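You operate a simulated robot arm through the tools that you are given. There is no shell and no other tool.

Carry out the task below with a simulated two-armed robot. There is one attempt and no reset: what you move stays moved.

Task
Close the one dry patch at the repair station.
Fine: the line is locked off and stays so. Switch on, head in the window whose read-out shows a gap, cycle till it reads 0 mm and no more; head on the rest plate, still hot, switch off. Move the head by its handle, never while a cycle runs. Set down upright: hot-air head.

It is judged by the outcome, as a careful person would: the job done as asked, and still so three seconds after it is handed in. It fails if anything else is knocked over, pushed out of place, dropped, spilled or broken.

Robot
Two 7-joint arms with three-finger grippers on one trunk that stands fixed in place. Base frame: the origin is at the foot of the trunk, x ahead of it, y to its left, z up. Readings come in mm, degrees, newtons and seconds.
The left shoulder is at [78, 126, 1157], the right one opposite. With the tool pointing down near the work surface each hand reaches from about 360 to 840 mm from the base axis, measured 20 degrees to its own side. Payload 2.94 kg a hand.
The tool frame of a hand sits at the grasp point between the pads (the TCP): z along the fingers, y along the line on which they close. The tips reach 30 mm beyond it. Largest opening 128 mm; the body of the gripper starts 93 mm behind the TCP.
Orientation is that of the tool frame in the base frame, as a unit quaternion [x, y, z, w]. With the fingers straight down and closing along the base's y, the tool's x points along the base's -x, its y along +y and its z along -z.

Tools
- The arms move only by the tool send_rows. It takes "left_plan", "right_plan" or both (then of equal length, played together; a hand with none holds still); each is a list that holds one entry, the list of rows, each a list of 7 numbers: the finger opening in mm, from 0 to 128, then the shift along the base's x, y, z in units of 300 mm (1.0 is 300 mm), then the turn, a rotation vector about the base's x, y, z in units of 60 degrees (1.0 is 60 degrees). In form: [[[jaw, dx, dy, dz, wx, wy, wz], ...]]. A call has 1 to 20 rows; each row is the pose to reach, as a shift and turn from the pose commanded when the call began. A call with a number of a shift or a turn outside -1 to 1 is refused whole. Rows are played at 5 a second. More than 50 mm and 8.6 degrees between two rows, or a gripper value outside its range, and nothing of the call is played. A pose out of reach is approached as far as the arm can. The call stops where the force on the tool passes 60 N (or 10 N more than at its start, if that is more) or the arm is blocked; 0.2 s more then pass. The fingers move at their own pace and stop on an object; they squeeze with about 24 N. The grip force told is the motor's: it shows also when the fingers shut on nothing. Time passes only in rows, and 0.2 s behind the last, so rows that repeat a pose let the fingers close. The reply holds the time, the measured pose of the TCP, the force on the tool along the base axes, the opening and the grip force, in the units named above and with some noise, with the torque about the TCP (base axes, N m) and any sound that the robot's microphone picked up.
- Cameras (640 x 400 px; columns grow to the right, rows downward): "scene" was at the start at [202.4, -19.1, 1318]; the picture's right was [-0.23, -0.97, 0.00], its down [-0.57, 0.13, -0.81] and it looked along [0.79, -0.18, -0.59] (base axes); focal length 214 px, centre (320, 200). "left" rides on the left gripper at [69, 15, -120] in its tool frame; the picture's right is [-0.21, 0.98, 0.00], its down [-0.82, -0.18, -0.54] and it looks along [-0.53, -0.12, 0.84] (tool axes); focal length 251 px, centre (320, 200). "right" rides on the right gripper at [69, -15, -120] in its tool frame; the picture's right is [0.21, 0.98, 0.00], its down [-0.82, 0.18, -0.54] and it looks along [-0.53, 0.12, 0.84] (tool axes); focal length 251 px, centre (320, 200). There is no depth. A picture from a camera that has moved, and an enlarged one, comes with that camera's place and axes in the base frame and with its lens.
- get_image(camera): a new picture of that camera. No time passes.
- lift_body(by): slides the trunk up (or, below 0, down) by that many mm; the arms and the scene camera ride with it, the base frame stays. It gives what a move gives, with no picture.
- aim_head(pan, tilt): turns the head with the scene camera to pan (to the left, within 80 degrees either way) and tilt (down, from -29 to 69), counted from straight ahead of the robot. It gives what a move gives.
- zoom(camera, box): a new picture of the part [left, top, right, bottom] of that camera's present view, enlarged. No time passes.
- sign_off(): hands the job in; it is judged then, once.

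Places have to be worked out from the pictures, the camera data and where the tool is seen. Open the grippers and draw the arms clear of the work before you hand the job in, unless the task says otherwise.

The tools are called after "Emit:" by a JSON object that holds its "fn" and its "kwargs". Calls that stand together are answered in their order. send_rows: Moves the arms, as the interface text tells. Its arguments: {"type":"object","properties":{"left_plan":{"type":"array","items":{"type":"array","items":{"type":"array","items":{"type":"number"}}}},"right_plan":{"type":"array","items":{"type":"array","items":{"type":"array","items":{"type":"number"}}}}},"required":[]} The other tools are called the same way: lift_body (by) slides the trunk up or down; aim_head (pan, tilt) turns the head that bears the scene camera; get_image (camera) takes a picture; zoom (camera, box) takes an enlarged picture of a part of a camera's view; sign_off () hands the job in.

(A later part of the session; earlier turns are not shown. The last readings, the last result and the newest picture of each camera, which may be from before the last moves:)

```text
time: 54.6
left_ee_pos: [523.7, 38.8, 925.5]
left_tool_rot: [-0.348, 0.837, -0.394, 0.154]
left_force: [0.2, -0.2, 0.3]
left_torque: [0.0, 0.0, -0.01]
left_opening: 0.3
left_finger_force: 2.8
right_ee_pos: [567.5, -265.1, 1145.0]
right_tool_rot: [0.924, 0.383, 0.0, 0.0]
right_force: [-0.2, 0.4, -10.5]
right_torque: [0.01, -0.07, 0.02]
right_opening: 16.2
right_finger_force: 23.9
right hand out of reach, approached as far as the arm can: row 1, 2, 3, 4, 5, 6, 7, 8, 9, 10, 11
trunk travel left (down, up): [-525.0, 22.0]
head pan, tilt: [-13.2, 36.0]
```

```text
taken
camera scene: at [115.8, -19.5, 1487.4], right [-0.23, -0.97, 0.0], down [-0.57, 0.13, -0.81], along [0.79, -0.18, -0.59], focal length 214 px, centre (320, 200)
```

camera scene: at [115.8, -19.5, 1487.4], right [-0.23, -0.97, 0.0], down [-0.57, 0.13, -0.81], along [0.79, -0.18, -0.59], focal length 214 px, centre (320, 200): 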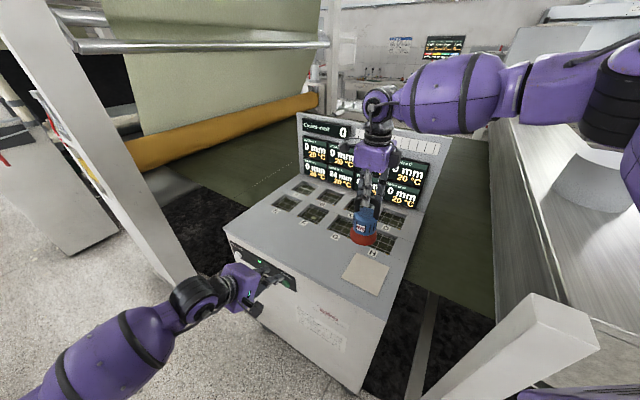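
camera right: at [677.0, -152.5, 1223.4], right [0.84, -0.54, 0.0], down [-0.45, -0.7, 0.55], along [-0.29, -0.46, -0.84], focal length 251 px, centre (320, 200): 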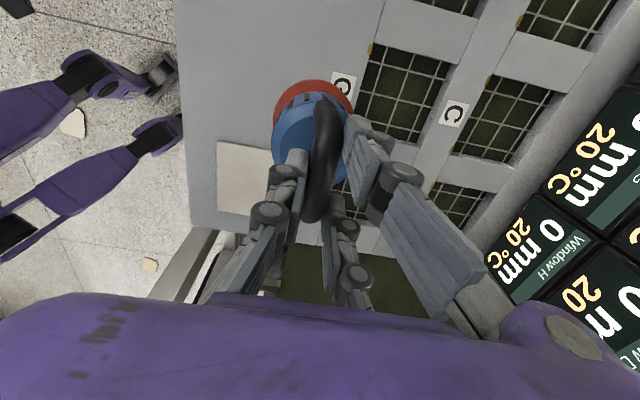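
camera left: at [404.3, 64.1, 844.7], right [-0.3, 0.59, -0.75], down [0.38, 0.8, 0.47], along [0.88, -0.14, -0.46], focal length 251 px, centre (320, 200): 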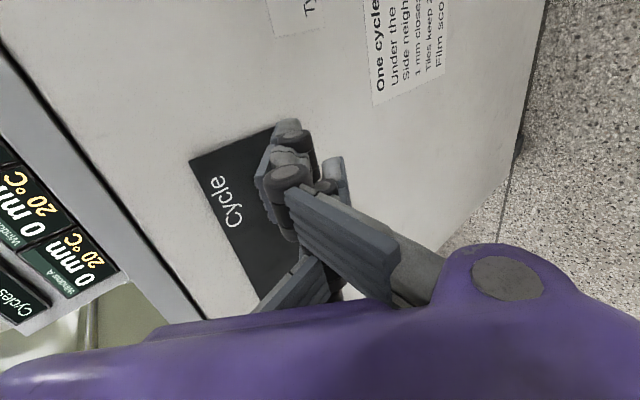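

Reach got worse, which points to a wrist-roll limit rather than arm length. The head is round, so its yaw in the window doesn't matter: I turn the hand +60° in the air to a mid-range yaw.

Emit:
{"fn": "send_rows", "kwargs": {"right_plan": [[[0, 0, 0, 0, 0, 0, 0.1], [0, 0, 0, 0, 0, 0, 0.2], [0, 0, 0, 0, 0, 0, 0.3], [0, 0, 0, 0, 0, 0, 0.4], [0, 0, 0, 0, 0, 0, 0.5], [0, 0, 0, 0, 0, 0, 0.6], [0, 0, 0, 0, 0, 0, 0.7], [0, 0, 0, 0, 0, 0, 0.8], [0, 0, 0, 0, 0, 0, 0.9], [0, 0, 0, 0, 0, 0, 1.0], [0, 0, 0, 0, 0, 0, 1.0]]]}}

Emit:
{"fn": "send_rows", "kwargs": {"right_plan": [[[0, 0.04, 0.015, -0.01, 0, 0, 0], [0, 0.1, 0.04, -0.03, 0, 0, 0], [0, 0.17, 0.07, -0.06, 0, 0, 0], [0, 0.25, 0.1, -0.09, 0, 0, 0], [0, 0.33, 0.13, -0.11, 0, 0, 0], [0, 0.4, 0.16, -0.13, 0, 0, 0], [0, 0.45, 0.18, -0.13, 0, 0, 0], [0, 0.45, 0.18, -0.13, 0, 0, 0]]]}}

Emit:
{"fn": "get_image", "kwargs": {"camera": "scene"}}

```text
time: 57.0
left_ee_pos: [523.1, 37.4, 926.0]
left_tool_rot: [-0.348, 0.837, -0.394, 0.154]
left_force: [0.5, 0.5, -0.5]
left_torque: [0.0, 0.01, 0.03]
left_opening: 0.1
left_finger_force: 3.0
right_ee_pos: [567.7, -264.6, 1147.0]
right_tool_rot: [0.607, 0.794, 0.0, 0.001]
right_force: [-0.1, -0.7, -9.9]
right_torque: [0.05, -0.03, 0.0]
right_opening: 16.2
right_finger_force: 24.2
right hand out of reach, approached as far as the arm can: row 4, 5, 6, 7, 8, 9, 10, 11
trunk travel left (down, up): [-525.0, 22.0]
head pan, tilt: [-13.2, 36.0]
```

```text
time: 58.8
left_ee_pos: [521.1, 38.4, 925.0]
left_tool_rot: [-0.348, 0.837, -0.394, 0.153]
left_force: [-0.2, 0.4, 0.2]
left_torque: [-0.01, 0.03, 0.02]
left_opening: 0.1
left_finger_force: 3.5
right_ee_pos: [568.9, -271.5, 1137.8]
right_tool_rot: [0.609, 0.793, 0.001, 0.001]
right_force: [-0.4, 0.8, -10.2]
right_torque: [0.03, 0.01, 0.01]
right_opening: 16.5
right_finger_force: 24.0
right hand out of reach, approached as far as the arm can: row 1, 2, 3, 4, 5, 6, 7, 8
trunk travel left (down, up): [-525.0, 22.0]
head pan, tilt: [-13.2, 36.0]
```

```text
taken
camera scene: at [115.8, -19.6, 1487.4], right [-0.23, -0.97, 0.0], down [-0.57, 0.13, -0.81], along [0.79, -0.18, -0.59], focal length 214 px, centre (320, 200)
```

scene: 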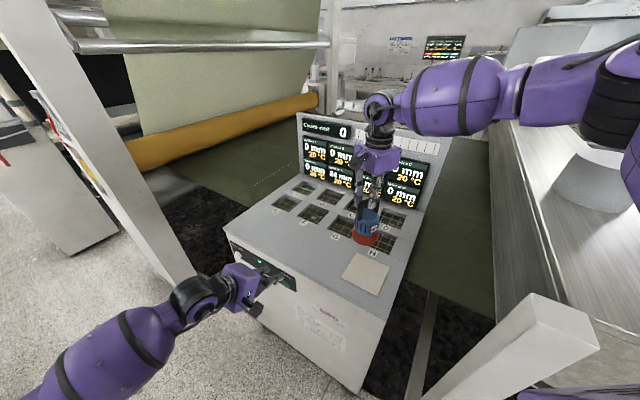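

Yaw is not the limit; it is the wrist bend, since the hand points straight down at this height. The remedy is to re-grip the handle with the hand tilted ~25° forward. So I take the head back: raise it, pull back, lower the trunk, then turn to yaw 0 so the bar lies along x.

Emit:
{"fn": "send_rows", "kwargs": {"right_plan": [[[0, -0.03, 0, 0.06, 0, 0, 0], [0, -0.07, 0.01, 0.14, 0, 0, 0], [0, -0.11, 0.02, 0.22, 0, 0, 0], [0, -0.15, 0.03, 0.3, 0, 0, 0], [0, -0.19, 0.035, 0.38, 0, 0, 0], [0, -0.22, 0.04, 0.46, 0, 0, 0], [0, -0.24, 0.04, 0.52, 0, 0, 0], [0, -0.24, 0.04, 0.52, 0, 0, 0]]]}}

```text
time: 60.6
left_ee_pos: [524.6, 37.9, 925.1]
left_tool_rot: [-0.348, 0.837, -0.393, 0.153]
left_force: [1.4, -0.4, -1.2]
left_torque: [0.01, -0.01, 0.01]
left_opening: 0.1
left_finger_force: 2.7
right_ee_pos: [500.7, -259.9, 1288.1]
right_tool_rot: [0.609, 0.793, -0.001, 0.0]
right_force: [0.5, -0.4, -11.2]
right_torque: [0.05, -0.02, 0.02]
right_opening: 16.4
right_finger_force: 23.7
trunk travel left (down, up): [-525.0, 22.0]
head pan, tilt: [-13.2, 36.0]
```

The right hand is at (501,−260,1288), holding well. Lowering the trunk by 150 mm.

Emit:
{"fn": "lift_body", "kwargs": {"by": -150}}

Emit:
{"fn": "send_rows", "kwargs": {"right_plan": [[[0, 0, 0, 0, 0, 0, 0.1], [0, 0, 0, 0, 0, 0, 0.2], [0, 0, 0, 0, 0, 0, 0.3], [0, 0, 0, 0, 0, 0, 0.4], [0, 0, 0, 0, 0, 0, 0.5], [0, 0, 0, 0, 0, 0, 0.6], [0, 0, 0, 0, 0, 0, 0.7], [0, 0, 0, 0, 0, 0, 0.8], [0, 0, 0, 0, 0, 0, 0.9], [0, 0, 0, 0, 0, 0, 1.0], [0, 0, 0, 0, 0, 0, 1.0]]]}}

Emit:
{"fn": "get_image", "kwargs": {"camera": "scene"}}

```text
time: 62.4
left_ee_pos: [524.7, 37.4, 776.2]
left_tool_rot: [-0.348, 0.837, -0.394, 0.154]
left_force: [0.0, 0.7, 0.3]
left_torque: [0.0, -0.03, 0.01]
left_opening: 0.1
left_finger_force: 3.2
right_ee_pos: [500.5, -259.6, 1137.7]
right_tool_rot: [0.609, 0.793, 0.0, 0.001]
right_force: [-0.4, -0.1, -10.7]
right_torque: [0.04, 0.0, 0.0]
right_opening: 16.5
right_finger_force: 24.2
trunk travel left (down, up): [-375.0, 172.0]
head pan, tilt: [-13.2, 36.0]
```

```text
time: 64.8
left_ee_pos: [522.4, 38.4, 777.0]
left_tool_rot: [-0.347, 0.837, -0.394, 0.153]
left_force: [0.3, 0.4, -0.3]
left_torque: [-0.01, -0.01, 0.0]
left_opening: 0.2
left_finger_force: 3.4
right_ee_pos: [500.7, -259.6, 1138.0]
right_tool_rot: [0.129, 0.992, 0.0, 0.0]
right_force: [0.4, 0.0, -9.6]
right_torque: [0.04, 0.03, 0.01]
right_opening: 16.1
right_finger_force: 24.2
trunk travel left (down, up): [-375.0, 172.0]
head pan, tilt: [-13.2, 36.0]
```

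```text
taken
camera scene: at [203.1, -19.5, 1317.9], right [-0.23, -0.97, 0.0], down [-0.57, 0.13, -0.81], along [0.79, -0.18, -0.59], focal length 214 px, centre (320, 200)
```

scene: 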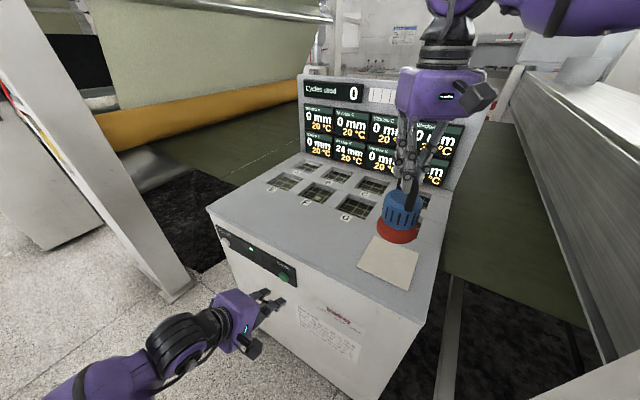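

Yaw is now −15°, aligned with the arm's forward direction. I set the head back on the plate at its original spot.

Emit:
{"fn": "send_rows", "kwargs": {"right_plan": [[[0, -0.02, -0.001, -0.07, 0, 0, 0], [0, -0.02, -0.001, -0.15, 0, 0, 0], [0, -0.02, -0.001, -0.23, 0, 0, 0], [0, -0.02, -0.001, -0.29, 0, 0, 0], [0, -0.02, -0.001, -0.32, 0, 0, 0], [0, -0.02, -0.001, -0.33, 0, 0, 0], [0, -0.02, -0.001, -0.336, 0, 0, 0], [0, -0.02, -0.001, -0.336, 0, 0, 0]]]}}

Emit:
{"fn": "zoom", "kwargs": {"camera": "scene", "box": [340, 130, 460, 290]}}

Emit:
{"fn": "get_image", "kwargs": {"camera": "right"}}

```text
time: 66.6
left_ee_pos: [523.2, 39.1, 776.1]
left_tool_rot: [-0.349, 0.837, -0.393, 0.153]
left_force: [0.9, -1.3, -0.1]
left_torque: [-0.01, 0.01, 0.01]
left_opening: 0.0
left_finger_force: 3.4
right_ee_pos: [493.1, -258.7, 1037.0]
right_tool_rot: [0.13, 0.991, 0.001, 0.001]
right_force: [3.6, -3.0, 18.3]
right_torque: [0.57, -0.29, -0.02]
right_opening: 16.9
right_finger_force: 24.0
trunk travel left (down, up): [-375.0, 172.0]
head pan, tilt: [-13.2, 36.0]
```

```text
2.50 times, centred on (400, 210) of scene
camera zoom: at [201.6, -19.0, 1318.1], right [-0.23, -0.97, 0.0], down [-0.57, 0.13, -0.81], along [0.79, -0.18, -0.59], focal length 536 px, centre (120, 175)
```

zoom: 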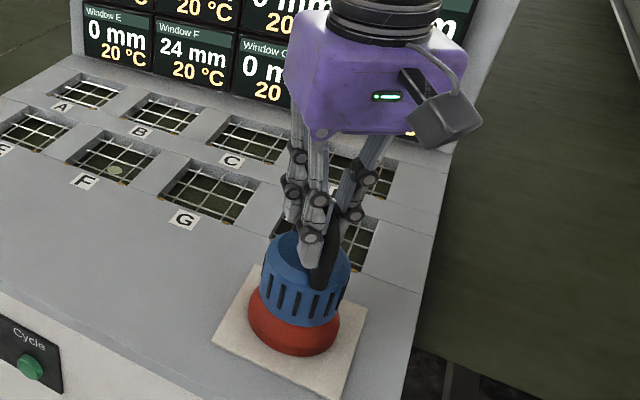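

```text
taken
camera right: at [422.5, -255.2, 1158.5], right [0.04, 1.0, 0.0], down [0.84, -0.04, 0.54], along [0.54, -0.02, -0.84], focal length 251 px, centre (320, 200)
```

right: 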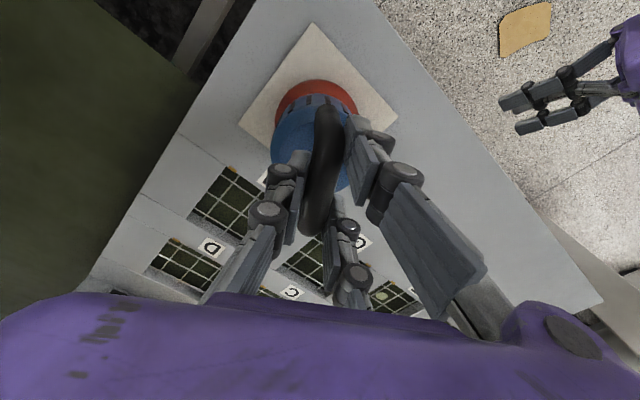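

Head is down on the plate. I ease off, open, rise clear, and tilt the hand 25° forward.

Emit:
{"fn": "send_rows", "kwargs": {"right_plan": [[[0, 0, 0, 0.003, 0, 0, 0], [30, 0, 0, 0.003, 0, 0, 0], [70, 0, 0, 0.003, 0, 0, 0], [90, 0, 0, 0.003, 0, 0, 0], [90, 0, 0, 0.06, 0, 0, 0], [90, 0, 0, 0.14, 0, 0, 0], [90, 0, 0, 0.22, 0, 0, 0], [90, 0, 0, 0.22, -0.027, -0.1, 0], [90, 0, 0, 0.22, -0.054, -0.2, 0], [90, 0, 0, 0.22, -0.081, -0.3, 0], [90, 0, 0, 0.22, -0.108, -0.402, 0], [90, 0, 0, 0.22, -0.108, -0.402, 0]]]}}

Emit:
{"fn": "get_image", "kwargs": {"camera": "scene"}}

Emit:
{"fn": "get_image", "kwargs": {"camera": "right"}}

```text
time: 69.2
left_ee_pos: [522.6, 39.0, 776.2]
left_tool_rot: [-0.348, 0.837, -0.394, 0.154]
left_force: [-0.1, -0.3, 0.1]
left_torque: [0.0, 0.02, 0.02]
left_opening: 0.2
left_finger_force: 3.0
right_ee_pos: [494.4, -259.2, 1103.8]
right_tool_rot: [0.127, 0.968, -0.028, 0.216]
right_force: [-0.4, -0.7, 0.2]
right_torque: [-0.01, 0.06, 0.0]
right_opening: 90.0
right_finger_force: 0.0
trunk travel left (down, up): [-375.0, 172.0]
head pan, tilt: [-13.2, 36.0]
```

```text
taken
camera scene: at [202.6, -19.0, 1318.0], right [-0.23, -0.97, 0.0], down [-0.57, 0.13, -0.81], along [0.79, -0.18, -0.59], focal length 214 px, centre (320, 200)
```

scene: 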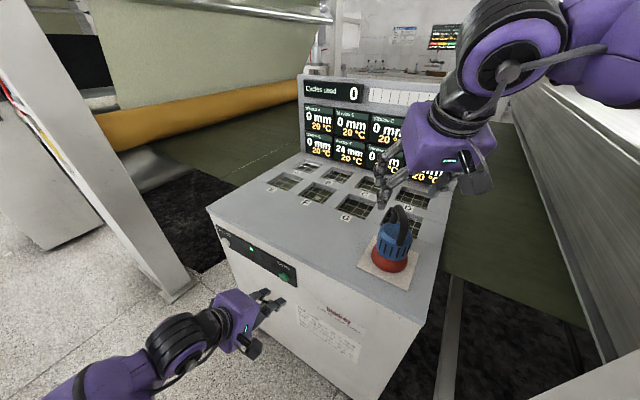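

```text
taken
camera right: at [381.0, -244.0, 1183.7], right [0.06, 0.99, -0.09], down [0.54, 0.04, 0.84], along [0.84, -0.1, -0.54], focal length 251 px, centre (320, 200)
```

right: 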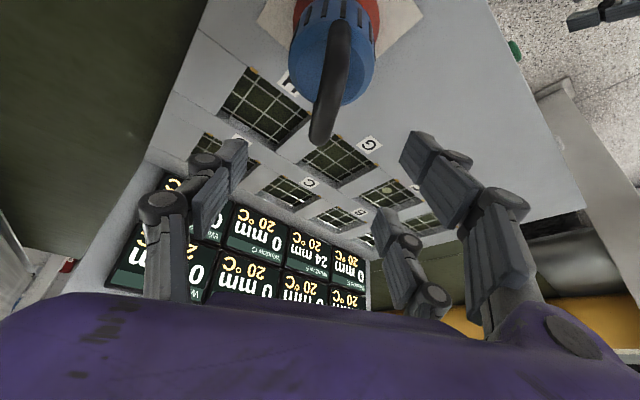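

The tilted pose works and the view is good. Before re-gripping I test the reach empty-handed: I go over to window F to confirm it is reachable and to measure it closely.

Emit:
{"fn": "send_rows", "kwargs": {"right_plan": [[[90, 0.1, 0.033, 0.02, 0, 0, 0], [90, 0.22, 0.072, 0.02, 0, 0, 0], [90, 0.34, 0.112, 0.02, 0, 0, 0], [90, 0.46, 0.151, 0.02, 0, 0, 0], [90, 0.58, 0.19, 0.02, 0, 0, 0], [90, 0.7, 0.23, 0.02, 0, 0, 0], [90, 0.82, 0.269, 0.02, 0, 0, 0], [90, 0.953, 0.313, 0.02, 0, 0, 0], [90, 0.953, 0.313, 0.02, 0, 0, 0]]]}}

Emit:
{"fn": "get_image", "kwargs": {"camera": "scene"}}

Emit:
{"fn": "get_image", "kwargs": {"camera": "right"}}

```text
time: 71.2
left_ee_pos: [522.2, 40.0, 775.2]
left_tool_rot: [-0.348, 0.836, -0.395, 0.153]
left_force: [-0.6, -0.2, -0.8]
left_torque: [0.0, 0.01, -0.04]
left_opening: 0.0
left_finger_force: 2.9
right_ee_pos: [703.4, -196.7, 1112.1]
right_tool_rot: [0.128, 0.968, -0.03, 0.215]
right_force: [-0.4, -0.2, 1.0]
right_torque: [0.01, -0.01, -0.01]
right_opening: 90.1
right_finger_force: 0.0
right hand out of reach, approached as far as the arm can: row 6, 7, 8, 9
trunk travel left (down, up): [-375.0, 172.0]
head pan, tilt: [-13.2, 36.0]
```

```text
taken
camera scene: at [202.4, -15.5, 1318.1], right [-0.23, -0.97, 0.0], down [-0.57, 0.13, -0.81], along [0.79, -0.19, -0.59], focal length 214 px, centre (320, 200)
```

scene: 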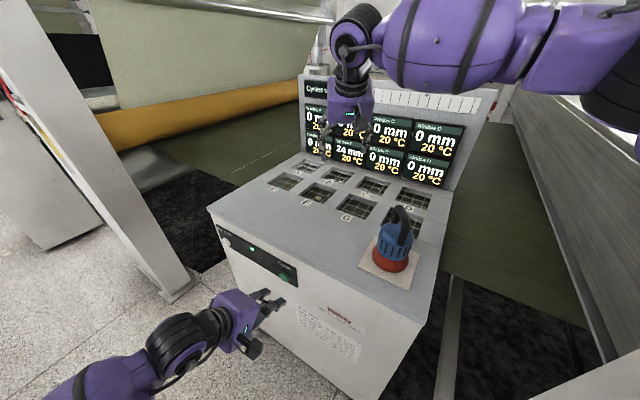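

```text
taken
camera right: at [589.9, -181.7, 1192.8], right [0.07, 0.99, -0.09], down [0.54, 0.04, 0.84], along [0.84, -0.11, -0.54], focal length 251 px, centre (320, 200)
```

right: 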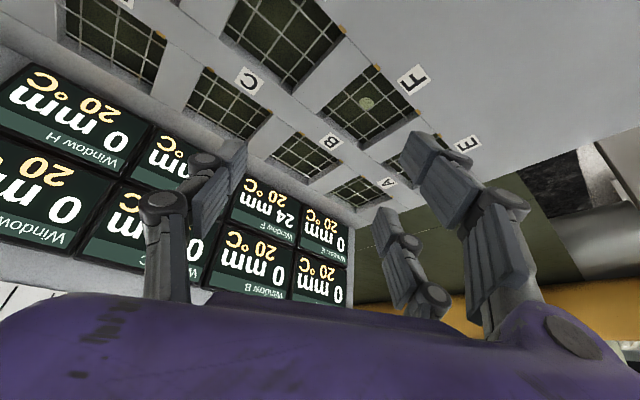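

F is still out of reach at 25° tilt (stopped at x≈703). A stronger tilt draws the wrist back further, so I test 50° from here and move on toward F.

Emit:
{"fn": "send_rows", "kwargs": {"right_plan": [[[90, -0.05, 0, 0, -0.027, -0.1, 0], [90, -0.05, 0, 0, -0.054, -0.2, 0], [90, -0.05, 0, 0, -0.081, -0.3, 0], [90, -0.05, 0, 0, -0.108, -0.402, 0], [90, 0.05, 0.02, 0, -0.108, -0.402, 0], [90, 0.15, 0.06, 0, -0.108, -0.402, 0], [90, 0.25, 0.1, 0, -0.108, -0.402, 0], [90, 0.36, 0.15, 0, -0.108, -0.402, 0], [90, 0.36, 0.15, 0, -0.108, -0.402, 0]]]}}

Emit:
{"fn": "get_image", "kwargs": {"camera": "scene"}}

Emit:
{"fn": "get_image", "kwargs": {"camera": "right"}}

```text
time: 73.2
left_ee_pos: [521.2, 43.8, 776.6]
left_tool_rot: [-0.349, 0.836, -0.396, 0.152]
left_force: [0.7, -0.2, -0.4]
left_torque: [-0.02, -0.02, -0.01]
left_opening: 0.1
left_finger_force: 3.0
right_ee_pos: [749.8, -182.9, 1103.5]
right_tool_rot: [0.117, 0.898, -0.059, 0.42]
right_force: [0.3, -0.2, -0.6]
right_torque: [-0.03, -0.03, 0.0]
right_opening: 90.0
right_finger_force: 0.1
right hand out of reach, approached as far as the arm can: row 6, 7, 8, 9
trunk travel left (down, up): [-375.0, 172.0]
head pan, tilt: [-13.2, 36.0]
```

```text
taken
camera scene: at [201.9, -10.8, 1318.3], right [-0.23, -0.97, 0.01], down [-0.57, 0.13, -0.81], along [0.79, -0.19, -0.59], focal length 214 px, centre (320, 200)
```

scene: 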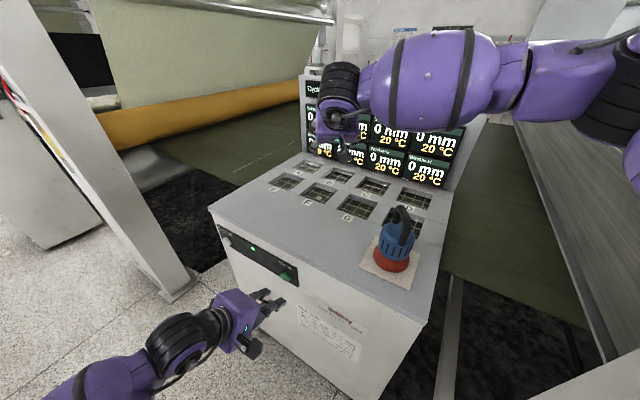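

```text
taken
camera right: at [615.2, -161.0, 1129.1], right [0.12, 0.98, -0.17], down [0.16, 0.15, 0.98], along [0.98, -0.14, -0.13], focal length 251 px, centre (320, 200)
```

right: 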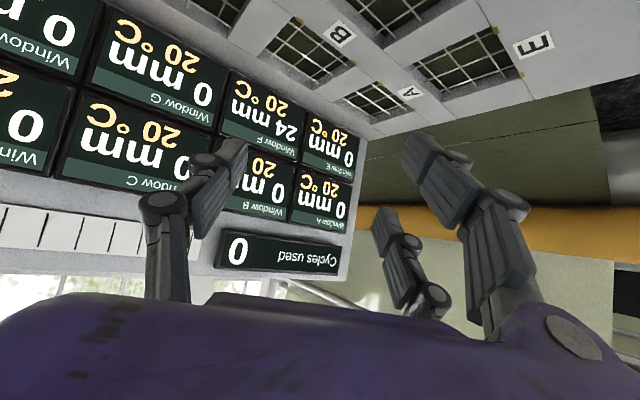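

Reach improves with tilt; lower height should help too. I test lowering to the real placing height while moving toward F.

Emit:
{"fn": "send_rows", "kwargs": {"right_plan": [[[90, 0, 0, -0.08, 0, 0, 0], [90, 0, 0, -0.16, 0, 0, 0], [90, 0.02, 0.01, -0.22, 0, 0, 0], [90, 0.1, 0.05, -0.22, 0, 0, 0], [90, 0.16, 0.08, -0.22, 0, 0, 0], [90, 0.21, 0.107, -0.22, 0, 0, 0], [90, 0.21, 0.107, -0.22, 0, 0, 0]]]}}

Emit:
{"fn": "get_image", "kwargs": {"camera": "scene"}}

```text
time: 74.8
left_ee_pos: [524.2, 48.2, 774.2]
left_tool_rot: [-0.35, 0.835, -0.398, 0.15]
left_force: [-0.4, -0.2, 0.0]
left_torque: [0.02, 0.02, -0.01]
left_opening: 0.1
left_finger_force: 2.9
right_ee_pos: [752.1, -183.6, 1042.2]
right_tool_rot: [0.115, 0.899, -0.061, 0.418]
right_force: [0.8, 1.0, 0.3]
right_torque: [-0.04, 0.0, 0.01]
right_opening: 89.8
right_finger_force: 0.0
right hand out of reach, approached as far as the arm can: row 1, 2, 3, 4, 5, 6, 7
trunk travel left (down, up): [-375.0, 172.0]
head pan, tilt: [-13.2, 36.0]
```

```text
taken
camera scene: at [205.9, -3.5, 1317.5], right [-0.23, -0.97, 0.01], down [-0.57, 0.12, -0.81], along [0.79, -0.19, -0.59], focal length 214 px, centre (320, 200)
```

scene: 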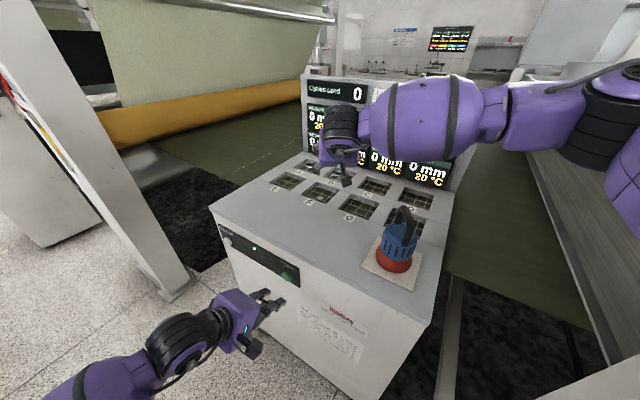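

Still limited at x≈752 with the elbow stuck out to the right, likely because this roll forces it. I test rolling the hand +75° about its own axis (closing axis in the forward plane), backing off a little.

Emit:
{"fn": "send_rows", "kwargs": {"right_plan": [[[90, -0.04, 0, 0.04, 0.0925, -0.0248, -0.0804], [90, -0.08, 0, 0.08, 0.185, -0.0496, -0.161], [90, -0.12, 0, 0.12, 0.2775, -0.0744, -0.241], [90, -0.16, 0, 0.16, 0.37, -0.099, -0.322], [90, -0.2, 0, 0.2, 0.4625, -0.124, -0.402], [90, -0.2, 0, 0.2, 0.555, -0.149, -0.482], [90, -0.2, 0, 0.2, 0.6475, -0.174, -0.563], [90, -0.2, 0, 0.2, 0.74, -0.198, -0.643], [90, -0.2, 0, 0.2, 0.8325, -0.223, -0.724], [90, -0.2, 0, 0.2, 0.925, -0.248, -0.804], [90, -0.2, 0, 0.2, 0.925, -0.248, -0.804]]]}}

Emit:
{"fn": "send_rows", "kwargs": {"right_plan": [[[90, 0.1, 0.02, -0.05, 0, 0, 0], [90, 0.2, 0.05, -0.1, 0, 0, 0], [90, 0.3, 0.08, -0.15, 0, 0, 0], [90, 0.36, 0.1, -0.16, 0, 0, 0], [90, 0.41, 0.11, -0.16, 0, 0, 0], [90, 0.41, 0.11, -0.16, 0, 0, 0]]]}}

Emit:
{"fn": "get_image", "kwargs": {"camera": "scene"}}

Emit:
{"fn": "get_image", "kwargs": {"camera": "right"}}

```text
time: 77.2
left_ee_pos: [524.3, 38.3, 774.9]
left_tool_rot: [-0.348, 0.837, -0.393, 0.153]
left_force: [0.5, -0.5, -0.2]
left_torque: [-0.02, -0.03, -0.01]
left_opening: 0.0
left_finger_force: 3.0
right_ee_pos: [687.0, -194.7, 1103.4]
right_tool_rot: [0.642, 0.64, 0.211, 0.366]
right_force: [-0.3, 0.5, 0.7]
right_torque: [0.02, -0.02, 0.0]
right_opening: 89.9
right_finger_force: 0.1
trunk travel left (down, up): [-375.0, 172.0]
head pan, tilt: [-13.2, 36.0]
```

```text
time: 78.6
left_ee_pos: [523.3, 45.8, 775.6]
left_tool_rot: [-0.349, 0.834, -0.398, 0.152]
left_force: [-0.2, -0.1, 0.7]
left_torque: [0.0, -0.02, -0.02]
left_opening: 0.0
left_finger_force: 3.1
right_ee_pos: [765.6, -191.2, 1089.3]
right_tool_rot: [0.64, 0.642, 0.208, 0.368]
right_force: [-0.3, -0.6, -0.7]
right_torque: [0.0, 0.01, -0.02]
right_opening: 90.0
right_finger_force: 0.0
right hand out of reach, approached as far as the arm can: row 2, 3, 4, 5, 6
trunk travel left (down, up): [-375.0, 172.0]
head pan, tilt: [-13.2, 36.0]
```

```text
taken
camera scene: at [203.2, -6.8, 1318.1], right [-0.23, -0.97, 0.01], down [-0.57, 0.13, -0.81], along [0.79, -0.19, -0.59], focal length 214 px, centre (320, 200)
```

scene: 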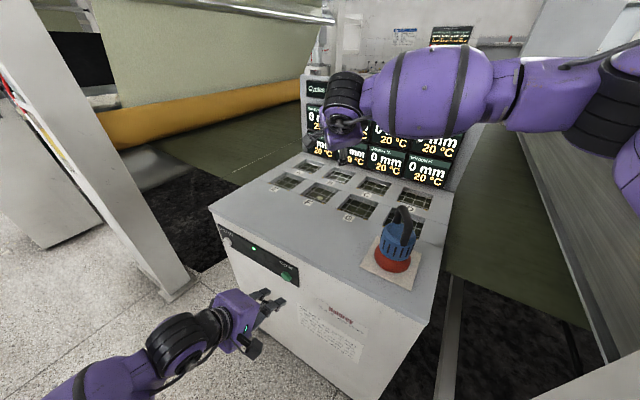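

```text
taken
camera right: at [672.5, -101.0, 1141.9], right [0.67, 0.3, 0.68], down [-0.35, -0.67, 0.65], along [0.65, -0.68, -0.34], focal length 251 px, centre (320, 200)
```

right: 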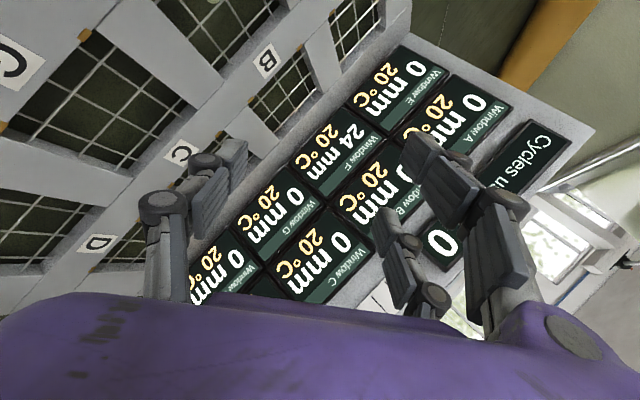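

Still limited near x≈766. I turn the head right to see what the right elbow is doing.

Emit:
{"fn": "aim_head", "kwargs": {"pan": -65, "tilt": 20}}

Emit:
{"fn": "get_image", "kwargs": {"camera": "scene"}}

Emit:
{"fn": "aim_head", "kwargs": {"pan": -80, "tilt": 50}}

Emit:
{"fn": "get_image", "kwargs": {"camera": "scene"}}

```text
time: 79.8
left_ee_pos: [523.2, 45.1, 775.9]
left_tool_rot: [-0.349, 0.835, -0.398, 0.151]
left_force: [-0.1, -0.4, -0.7]
left_torque: [-0.02, 0.04, -0.02]
left_opening: 0.0
left_finger_force: 3.4
right_ee_pos: [764.3, -192.7, 1089.0]
right_tool_rot: [0.64, 0.642, 0.208, 0.368]
right_force: [0.1, 0.6, 0.6]
right_torque: [0.01, 0.02, 0.0]
right_opening: 89.9
right_finger_force: 0.0
trunk travel left (down, up): [-375.0, 172.0]
head pan, tilt: [-65.0, 20.0]
```

```text
taken
camera scene: at [157.5, -70.9, 1344.0], right [-0.91, -0.42, 0.0], down [-0.15, 0.3, -0.94], along [0.4, -0.85, -0.33], focal length 214 px, centre (320, 200)
```

scene: 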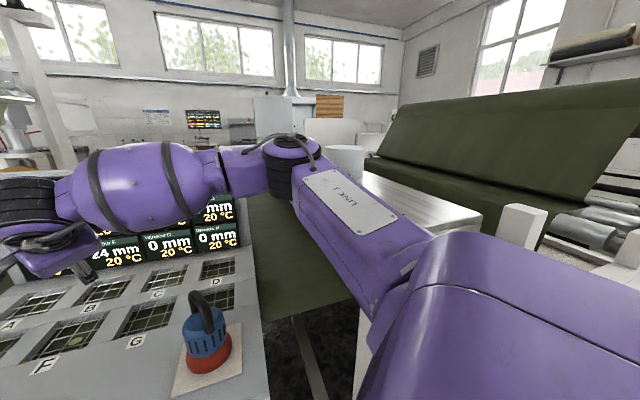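

```text
time: 80.7
left_ee_pos: [522.9, 46.1, 775.8]
left_tool_rot: [-0.349, 0.835, -0.398, 0.152]
left_force: [-0.6, -0.7, -0.3]
left_torque: [0.02, 0.01, 0.0]
left_opening: 0.0
left_finger_force: 2.4
right_ee_pos: [764.7, -191.9, 1088.5]
right_tool_rot: [0.639, 0.642, 0.207, 0.369]
right_force: [-1.0, -0.4, 0.7]
right_torque: [-0.01, 0.01, 0.0]
right_opening: 90.2
right_finger_force: 0.1
trunk travel left (down, up): [-375.0, 172.0]
head pan, tilt: [-80.0, 50.0]
```

```text
taken
camera scene: at [131.5, -62.8, 1298.4], right [-0.98, -0.17, 0.0], down [-0.13, 0.75, -0.65], along [0.11, -0.64, -0.76], focal length 214 px, centre (320, 200)
```

scene: 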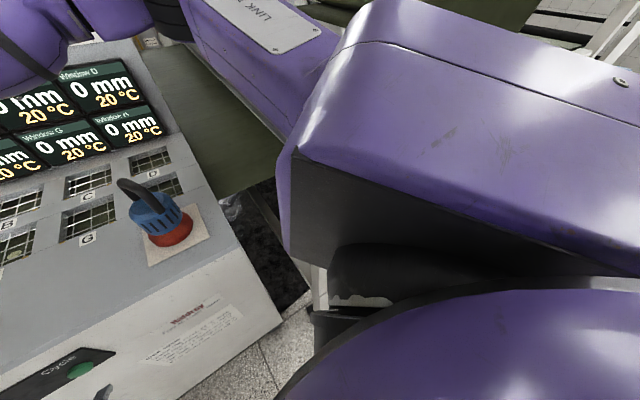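

The geometry fits a shoulder limit: the right elbow cannot come inward of about −45° azimuth. So the hand should be tilted toward +u (forward-left, in line with the forearm), which is also along the bar in its original orientation. I test that orientation empty-handed, first pulling back.

Emit:
{"fn": "send_rows", "kwargs": {"right_plan": [[[90, -0.08, -0.02, 0.04, 0.072, 0.022, -0.021], [90, -0.16, -0.05, 0.08, 0.144, 0.045, -0.041], [90, -0.24, -0.08, 0.12, 0.217, 0.067, -0.062], [90, -0.32, -0.1, 0.16, 0.289, 0.09, -0.083], [90, -0.4, -0.12, 0.2, 0.361, 0.112, -0.104], [90, -0.48, -0.13, 0.22, 0.434, 0.135, -0.124], [90, -0.52, -0.13, 0.22, 0.506, 0.157, -0.145], [90, -0.52, -0.13, 0.22, 0.578, 0.18, -0.166], [90, -0.52, -0.13, 0.22, 0.578, 0.18, -0.166]]]}}

Emit:
{"fn": "send_rows", "kwargs": {"right_plan": [[[90, 0, 0, 0, 0.072, 0.022, -0.021], [90, 0, 0, 0, 0.144, 0.045, -0.041], [90, 0, 0, 0, 0.217, 0.067, -0.062], [90, 0, 0, 0, 0.289, 0.09, -0.083], [90, 0, 0, 0, 0.361, 0.112, -0.104], [90, 0, 0, 0, 0.434, 0.135, -0.124], [90, 0, 0, 0, 0.506, 0.157, -0.145], [90, 0, 0, 0, 0.578, 0.18, -0.166], [90, 0, 0, 0, 0.578, 0.18, -0.166]]]}}

Emit:
{"fn": "aim_head", "kwargs": {"pan": -13.2, "tilt": 36}}

Emit:
{"fn": "get_image", "kwargs": {"camera": "scene"}}

```text
time: 82.7
left_ee_pos: [522.5, 38.1, 776.1]
left_tool_rot: [-0.348, 0.837, -0.394, 0.154]
left_force: [0.5, 0.1, -1.0]
left_torque: [-0.04, -0.01, -0.03]
left_opening: 0.0
left_finger_force: 2.7
right_ee_pos: [605.9, -239.1, 1151.3]
right_tool_rot: [0.79, 0.522, 0.3, 0.115]
right_force: [-0.1, 0.4, 0.4]
right_torque: [-0.06, 0.01, 0.01]
right_opening: 89.9
right_finger_force: 0.0
trunk travel left (down, up): [-375.0, 172.0]
head pan, tilt: [-80.0, 50.0]
```

```text
time: 84.7
left_ee_pos: [521.2, 47.1, 777.1]
left_tool_rot: [-0.348, 0.834, -0.399, 0.154]
left_force: [-0.1, 0.3, -0.1]
left_torque: [0.05, -0.02, 0.02]
left_opening: 0.0
left_finger_force: 3.2
right_ee_pos: [603.5, -225.9, 1157.7]
right_tool_rot: [0.854, 0.356, 0.354, -0.139]
right_force: [1.0, 0.6, 0.3]
right_torque: [-0.01, -0.01, 0.02]
right_opening: 90.0
right_finger_force: 0.0
trunk travel left (down, up): [-375.0, 172.0]
head pan, tilt: [-80.0, 50.0]
```

```text
time: 86.1
left_ee_pos: [521.5, 47.1, 777.2]
left_tool_rot: [-0.349, 0.834, -0.399, 0.153]
left_force: [0.3, -0.2, -0.5]
left_torque: [0.02, 0.01, -0.01]
left_opening: 0.0
left_finger_force: 2.8
right_ee_pos: [602.8, -225.4, 1157.4]
right_tool_rot: [0.854, 0.356, 0.353, -0.138]
right_force: [-0.5, 0.0, -0.2]
right_torque: [-0.02, 0.0, 0.0]
right_opening: 90.0
right_finger_force: 0.1
trunk travel left (down, up): [-375.0, 172.0]
head pan, tilt: [-13.2, 36.0]
```

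```text
taken
camera scene: at [198.9, -5.3, 1318.8], right [-0.23, -0.97, 0.01], down [-0.57, 0.13, -0.81], along [0.79, -0.19, -0.58], focal length 214 px, centre (320, 200)
```

scene: 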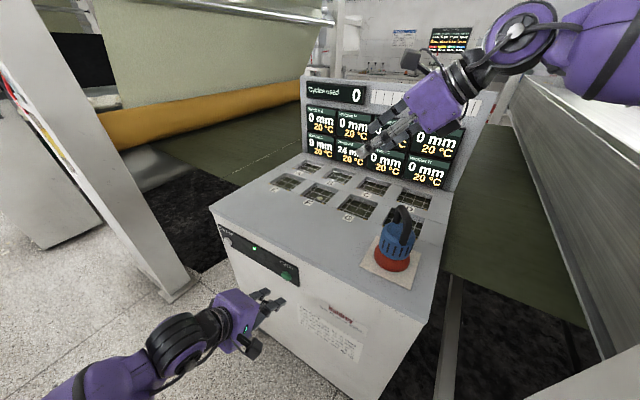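

Orientation reached, but the torso leans slightly, so something may be touching. I look at the elbow side.

Emit:
{"fn": "aim_head", "kwargs": {"pan": -75, "tilt": 15}}

Emit:
{"fn": "get_image", "kwargs": {"camera": "scene"}}

```text
time: 87.4
left_ee_pos: [520.6, 46.9, 776.6]
left_tool_rot: [-0.348, 0.835, -0.399, 0.153]
left_force: [0.1, -0.7, -0.5]
left_torque: [-0.03, 0.0, -0.03]
left_opening: 0.0
left_finger_force: 3.4
right_ee_pos: [602.5, -224.9, 1157.5]
right_tool_rot: [0.854, 0.355, 0.354, -0.14]
right_force: [0.4, 0.0, 0.2]
right_torque: [-0.03, -0.02, -0.01]
right_opening: 90.1
right_finger_force: 0.0
trunk travel left (down, up): [-375.0, 172.0]
head pan, tilt: [-75.0, 15.0]
```

```text
taken
camera scene: at [137.7, -74.8, 1353.0], right [-0.97, -0.26, 0.0], down [-0.06, 0.24, -0.97], along [0.25, -0.94, -0.25], focal length 214 px, centre (320, 200)
```

scene: 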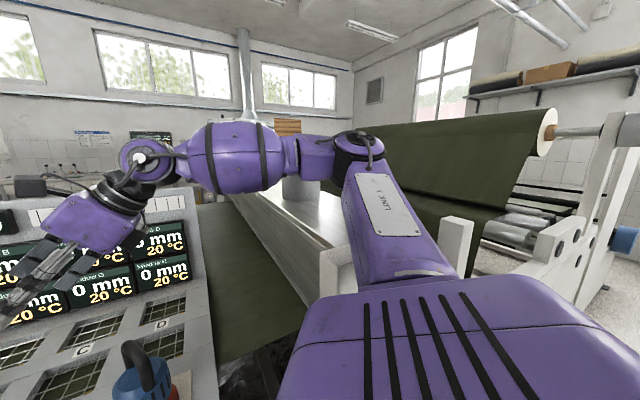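

The elbow is free; the lean is just the body's own posture. Better plan: tilt forward at azimuth −15° (matching the bar on the plate now) and lower the trunk, which brings the shoulders forward. I first undo the last turns.

Emit:
{"fn": "send_rows", "kwargs": {"right_plan": [[[90, -0.02, 0, 0, -0.072, -0.022, 0.021], [90, -0.04, 0, 0, -0.144, -0.045, 0.041], [90, -0.06, 0, 0, -0.217, -0.067, 0.062], [90, -0.08, 0, 0, -0.289, -0.09, 0.083], [90, -0.1, 0, 0, -0.361, -0.112, 0.104], [90, -0.12, 0, 0, -0.434, -0.135, 0.124], [90, -0.12, 0, 0, -0.506, -0.157, 0.145], [90, -0.12, 0, 0, -0.578, -0.18, 0.166]]]}}

Emit:
{"fn": "send_rows", "kwargs": {"right_plan": [[[90, 0, 0, 0, -0.072, -0.022, 0.021], [90, 0, 0, 0, -0.144, -0.045, 0.041], [90, 0, 0, 0, -0.217, -0.067, 0.062], [90, 0, 0, 0, -0.289, -0.09, 0.083], [90, 0, 0, 0, -0.361, -0.112, 0.104], [90, 0, 0, 0, -0.434, -0.135, 0.124], [90, 0, 0, 0, -0.506, -0.157, 0.145], [90, 0, 0, 0, -0.578, -0.18, 0.166]]]}}

Emit:
{"fn": "send_rows", "kwargs": {"right_plan": [[[90, 0, 0, 0, -0.0925, 0.0248, 0.0804], [90, 0, 0, 0, -0.185, 0.0496, 0.161], [90, 0, 0, 0, -0.2775, 0.0744, 0.241], [90, 0, 0, 0, -0.37, 0.099, 0.322], [90, 0, 0, 0, -0.4625, 0.124, 0.402], [90, 0, 0, 0, -0.555, 0.149, 0.482], [90, 0, 0, 0, -0.6475, 0.174, 0.563], [90, 0, 0, 0, -0.74, 0.198, 0.643], [90, 0, 0, 0, -0.8325, 0.223, 0.724], [90, 0, 0, 0, -0.925, 0.248, 0.804], [90, 0, 0, 0, -0.925, 0.248, 0.804]]]}}

Emit:
{"fn": "aim_head", "kwargs": {"pan": -13.2, "tilt": 36}}

Emit:
{"fn": "get_image", "kwargs": {"camera": "scene"}}

```text
time: 89.2
left_ee_pos: [522.1, 37.9, 776.2]
left_tool_rot: [-0.349, 0.837, -0.393, 0.153]
left_force: [0.4, -0.1, -0.1]
left_torque: [0.0, 0.04, 0.0]
left_opening: 0.2
left_finger_force: 2.3
right_ee_pos: [570.1, -240.4, 1150.5]
right_tool_rot: [0.789, 0.523, 0.3, 0.115]
right_force: [-0.6, 1.0, -0.4]
right_torque: [0.01, -0.01, -0.01]
right_opening: 89.9
right_finger_force: 0.0
trunk travel left (down, up): [-375.0, 172.0]
head pan, tilt: [-75.0, 15.0]
```

```text
time: 91.0
left_ee_pos: [522.1, 37.9, 776.0]
left_tool_rot: [-0.348, 0.837, -0.393, 0.153]
left_force: [0.6, 0.3, 0.2]
left_torque: [0.0, 0.02, -0.02]
left_opening: 0.2
left_finger_force: 3.3
right_ee_pos: [569.8, -239.9, 1151.8]
right_tool_rot: [0.641, 0.641, 0.211, 0.366]
right_force: [-0.7, 0.4, -0.8]
right_torque: [-0.01, 0.04, 0.0]
right_opening: 89.9
right_finger_force: 0.1
trunk travel left (down, up): [-375.0, 172.0]
head pan, tilt: [-75.0, 15.0]
```

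```text
time: 93.4
left_ee_pos: [523.2, 37.2, 775.4]
left_tool_rot: [-0.349, 0.836, -0.394, 0.153]
left_force: [-0.3, -0.6, 0.2]
left_torque: [0.01, 0.0, -0.01]
left_opening: 0.0
left_finger_force: 2.8
right_ee_pos: [569.9, -240.7, 1151.0]
right_tool_rot: [0.118, 0.899, -0.057, 0.419]
right_force: [-0.4, -0.7, 0.5]
right_torque: [0.01, 0.02, -0.04]
right_opening: 90.0
right_finger_force: 0.1
trunk travel left (down, up): [-375.0, 172.0]
head pan, tilt: [-75.0, 15.0]
```

```text
time: 94.7
left_ee_pos: [523.6, 36.9, 776.4]
left_tool_rot: [-0.348, 0.836, -0.394, 0.154]
left_force: [-0.7, 0.4, 0.1]
left_torque: [-0.02, -0.02, 0.01]
left_opening: 0.0
left_finger_force: 2.8
right_ee_pos: [569.6, -240.6, 1150.4]
right_tool_rot: [0.118, 0.899, -0.055, 0.418]
right_force: [0.3, 0.4, 0.0]
right_torque: [-0.02, -0.01, 0.02]
right_opening: 90.2
right_finger_force: 0.0
trunk travel left (down, up): [-375.0, 172.0]
head pan, tilt: [-13.2, 36.0]
```

```text
taken
camera scene: at [202.4, -19.2, 1318.0], right [-0.23, -0.97, 0.0], down [-0.57, 0.13, -0.81], along [0.79, -0.19, -0.59], focal length 214 px, centre (320, 200)
```

scene: 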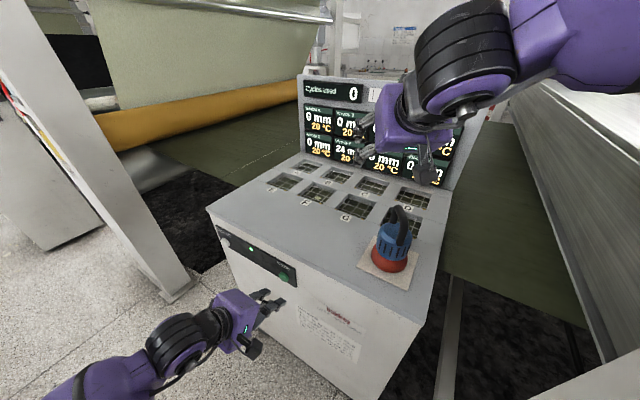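

Torso is neutral again. I raise both hands to make room, then lower the trunk by 140 mm.

Emit:
{"fn": "send_rows", "kwargs": {"left_plan": [[[0, -0.02, 0.02, 0.1, 0, 0, 0], [0, -0.04, 0.04, 0.2, 0, 0, 0], [0, -0.06, 0.06, 0.3, 0, 0, 0], [0, -0.06, 0.06, 0.4, 0, 0, 0], [0, -0.06, 0.06, 0.47, 0, 0, 0], [0, -0.06, 0.06, 0.47, 0, 0, 0]]], "right_plan": [[[90, 0.03, 0.01, 0.06, 0, 0, 0], [90, 0.06, 0.02, 0.12, 0, 0, 0], [90, 0.09, 0.03, 0.18, 0, 0, 0], [90, 0.12, 0.04, 0.24, 0, 0, 0], [90, 0.15, 0.05, 0.3, 0, 0, 0], [90, 0.15, 0.05, 0.3, 0, 0, 0]]]}}

Emit:
{"fn": "lift_body", "kwargs": {"by": -140}}

Emit:
{"fn": "get_image", "kwargs": {"camera": "scene"}}

```text
time: 96.1
left_ee_pos: [503.3, 57.2, 916.6]
left_tool_rot: [-0.348, 0.837, -0.394, 0.153]
left_force: [0.1, 0.1, -0.6]
left_torque: [0.01, 0.0, 0.01]
left_opening: 0.0
left_finger_force: 3.3
right_ee_pos: [614.7, -226.1, 1239.6]
right_tool_rot: [0.118, 0.899, -0.055, 0.418]
right_force: [-0.2, 0.2, 1.2]
right_torque: [0.02, -0.01, 0.02]
right_opening: 90.2
right_finger_force: 0.0
trunk travel left (down, up): [-375.0, 172.0]
head pan, tilt: [-13.2, 36.0]
```

```text
time: 97.8
left_ee_pos: [487.5, 74.6, 784.5]
left_tool_rot: [-0.348, 0.83, -0.408, 0.154]
left_force: [0.7, -0.4, 0.7]
left_torque: [0.0, 0.0, 0.02]
left_opening: 0.0
left_finger_force: 3.1
right_ee_pos: [587.4, -193.7, 1128.8]
right_tool_rot: [0.106, 0.889, -0.077, 0.439]
right_force: [-0.6, 0.5, -0.3]
right_torque: [0.0, -0.06, 0.01]
right_opening: 90.1
right_finger_force: 0.1
trunk travel left (down, up): [-235.0, 312.0]
head pan, tilt: [-13.2, 36.0]
```

```text
taken
camera scene: at [210.7, 10.0, 1184.9], right [-0.23, -0.97, 0.02], down [-0.55, 0.11, -0.83], along [0.8, -0.2, -0.56], focal length 214 px, centre (320, 200)
```

scene: 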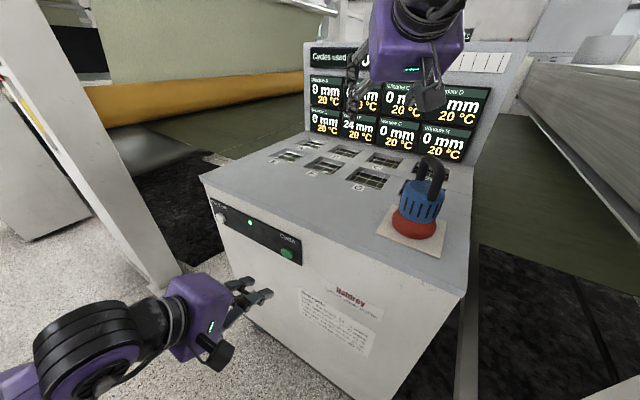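

The body is leaning again and the hand is off its commanded spot: something is being touched. I look right immediately.

Emit:
{"fn": "aim_head", "kwargs": {"pan": -75, "tilt": 25}}

Emit:
{"fn": "get_image", "kwargs": {"camera": "scene"}}

Emit:
{"fn": "aim_head", "kwargs": {"pan": 75, "tilt": 40}}

Emit:
{"fn": "get_image", "kwargs": {"camera": "scene"}}

```text
time: 99.1
left_ee_pos: [486.9, 76.2, 783.2]
left_tool_rot: [-0.348, 0.83, -0.407, 0.154]
left_force: [0.4, 0.7, -0.2]
left_torque: [0.02, 0.02, 0.03]
left_opening: 0.0
left_finger_force: 3.4
right_ee_pos: [587.2, -193.4, 1128.6]
right_tool_rot: [0.107, 0.889, -0.077, 0.438]
right_force: [0.8, -0.1, -0.3]
right_torque: [-0.02, 0.0, 0.01]
right_opening: 90.1
right_finger_force: 0.0
trunk travel left (down, up): [-235.0, 312.0]
head pan, tilt: [-75.0, 25.0]
```

```text
taken
camera scene: at [148.8, -58.2, 1201.6], right [-0.97, -0.26, -0.02], down [-0.09, 0.38, -0.92], along [0.25, -0.89, -0.39], focal length 214 px, centre (320, 200)
```

scene: 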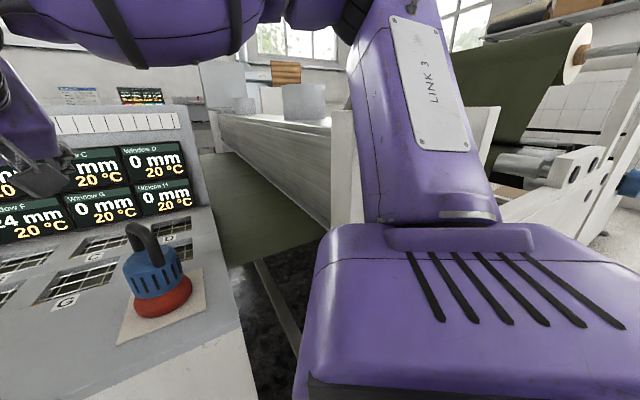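

```text
time: 101.5
left_ee_pos: [488.0, 76.6, 783.0]
left_tool_rot: [-0.348, 0.83, -0.408, 0.154]
left_force: [-0.3, -0.2, 0.2]
left_torque: [0.03, 0.04, -0.01]
left_opening: 0.1
left_finger_force: 2.8
right_ee_pos: [586.2, -193.4, 1126.9]
right_tool_rot: [0.107, 0.89, -0.076, 0.437]
right_force: [0.2, 0.0, -0.3]
right_torque: [0.02, -0.04, -0.01]
right_opening: 90.0
right_finger_force: 0.0
trunk travel left (down, up): [-235.0, 312.0]
head pan, tilt: [75.0, 40.0]
```

```text
taken
camera scene: at [147.2, 113.3, 1173.7], right [0.97, -0.26, 0.03], down [-0.15, -0.64, -0.75], along [0.21, 0.72, -0.66], focal length 214 px, centre (320, 200)
```

scene: 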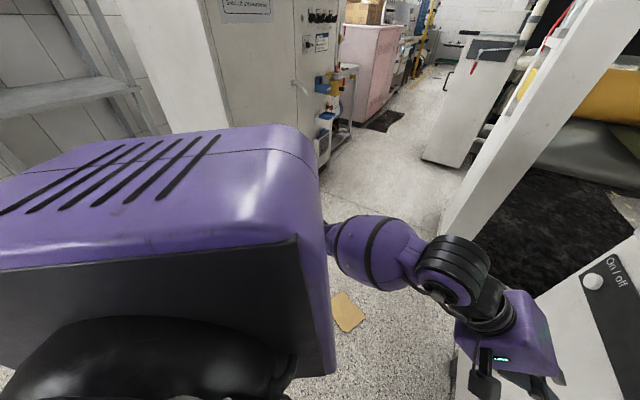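

The right arm is in an elbow-up posture with the upper arm near its own limit. The left arm works well because its elbow is down. I raise the trunk high so the right hand sits low relative to the shoulder, to let its elbow come down.

Emit:
{"fn": "lift_body", "kwargs": {"by": 140}}

Emit:
{"fn": "lift_body", "kwargs": {"by": 165}}

Emit:
{"fn": "aim_head", "kwargs": {"pan": -13.2, "tilt": 36}}

Emit:
{"fn": "get_image", "kwargs": {"camera": "scene"}}

```text
time: 103.2
left_ee_pos: [504.8, 56.1, 911.7]
left_tool_rot: [-0.351, 0.838, -0.391, 0.148]
left_force: [-0.1, 0.4, -0.4]
left_torque: [-0.02, 0.03, 0.0]
left_opening: 0.0
left_finger_force: 2.9
right_ee_pos: [615.3, -227.5, 1241.1]
right_tool_rot: [0.119, 0.899, -0.056, 0.418]
right_force: [0.2, -0.6, -0.4]
right_torque: [0.01, 0.01, -0.01]
right_opening: 90.1
right_finger_force: 0.0
trunk travel left (down, up): [-375.0, 172.0]
head pan, tilt: [75.0, 40.0]
```

```text
time: 105.0
left_ee_pos: [505.4, 56.7, 1075.4]
left_tool_rot: [-0.35, 0.838, -0.391, 0.147]
left_force: [0.1, 0.3, -0.2]
left_torque: [-0.02, -0.06, -0.01]
left_opening: 0.0
left_finger_force: 3.3
right_ee_pos: [615.9, -225.5, 1405.6]
right_tool_rot: [0.118, 0.899, -0.056, 0.418]
right_force: [0.7, -0.5, 0.0]
right_torque: [-0.02, -0.01, 0.01]
right_opening: 89.8
right_finger_force: 0.2
trunk travel left (down, up): [-540.0, 7.0]
head pan, tilt: [75.0, 40.0]
```

```text
time: 106.7
left_ee_pos: [504.6, 55.7, 1076.2]
left_tool_rot: [-0.351, 0.837, -0.392, 0.147]
left_force: [0.8, 0.0, 0.3]
left_torque: [-0.01, 0.0, -0.01]
left_opening: 0.0
left_finger_force: 3.4
right_ee_pos: [613.7, -225.3, 1406.8]
right_tool_rot: [0.117, 0.899, -0.055, 0.419]
right_force: [0.2, -0.6, 0.0]
right_torque: [-0.01, -0.02, 0.0]
right_opening: 90.3
right_finger_force: 0.0
trunk travel left (down, up): [-540.0, 7.0]
head pan, tilt: [-13.2, 36.0]
```

```text
taken
camera scene: at [95.6, -19.0, 1502.2], right [-0.23, -0.97, 0.0], down [-0.57, 0.13, -0.81], along [0.79, -0.18, -0.59], focal length 214 px, centre (320, 200)
```

scene: 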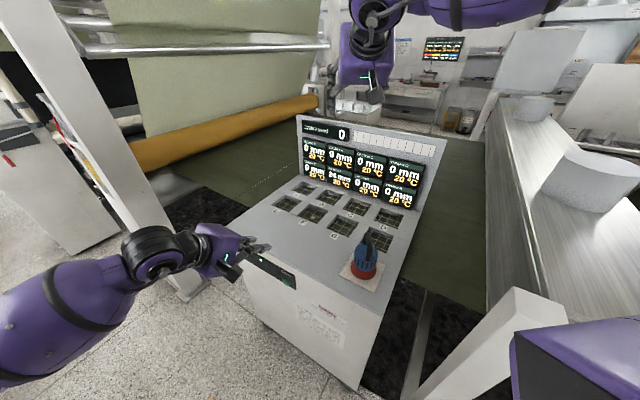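

Now I bring the right hand down to a low position over the middle of the table (ahead of the head), in two stages.

Emit:
{"fn": "send_rows", "kwargs": {"right_plan": [[[90, 0, 0, -0.12, 0, 0, 0], [90, 0.02, 0.01, -0.25, 0, 0, 0], [90, 0.05, 0.02, -0.38, 0, 0, 0], [90, 0.08, 0.03, -0.5, 0, 0, 0], [90, 0.11, 0.04, -0.62, 0, 0, 0], [90, 0.14, 0.05, -0.74, 0, 0, 0], [90, 0.17, 0.06, -0.86, 0, 0, 0], [90, 0.2, 0.07, -0.95, 0, 0, 0], [90, 0.2, 0.07, -0.95, 0, 0, 0]]]}}

Emit:
{"fn": "get_image", "kwargs": {"camera": "scene"}}

```text
time: 108.7
left_ee_pos: [504.8, 56.3, 1076.6]
left_tool_rot: [-0.351, 0.837, -0.392, 0.149]
left_force: [-0.6, 0.6, -0.7]
left_torque: [0.01, -0.01, 0.0]
left_opening: 0.0
left_finger_force: 2.7
right_ee_pos: [629.2, -249.6, 1158.6]
right_tool_rot: [0.118, 0.899, -0.055, 0.418]
right_force: [0.2, -0.3, 0.7]
right_torque: [0.0, -0.01, 0.02]
right_opening: 89.8
right_finger_force: 0.1
right hand out of reach, approached as far as the arm can: row 5, 6, 7, 8, 9
trunk travel left (down, up): [-540.0, 7.0]
head pan, tilt: [-13.2, 36.0]
```

```text
taken
camera scene: at [95.7, -19.2, 1502.2], right [-0.23, -0.97, 0.0], down [-0.57, 0.13, -0.81], along [0.79, -0.18, -0.59], focal length 214 px, centre (320, 200)
```

scene: 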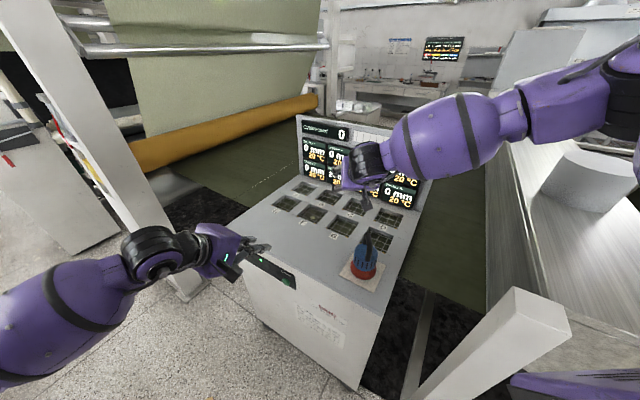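

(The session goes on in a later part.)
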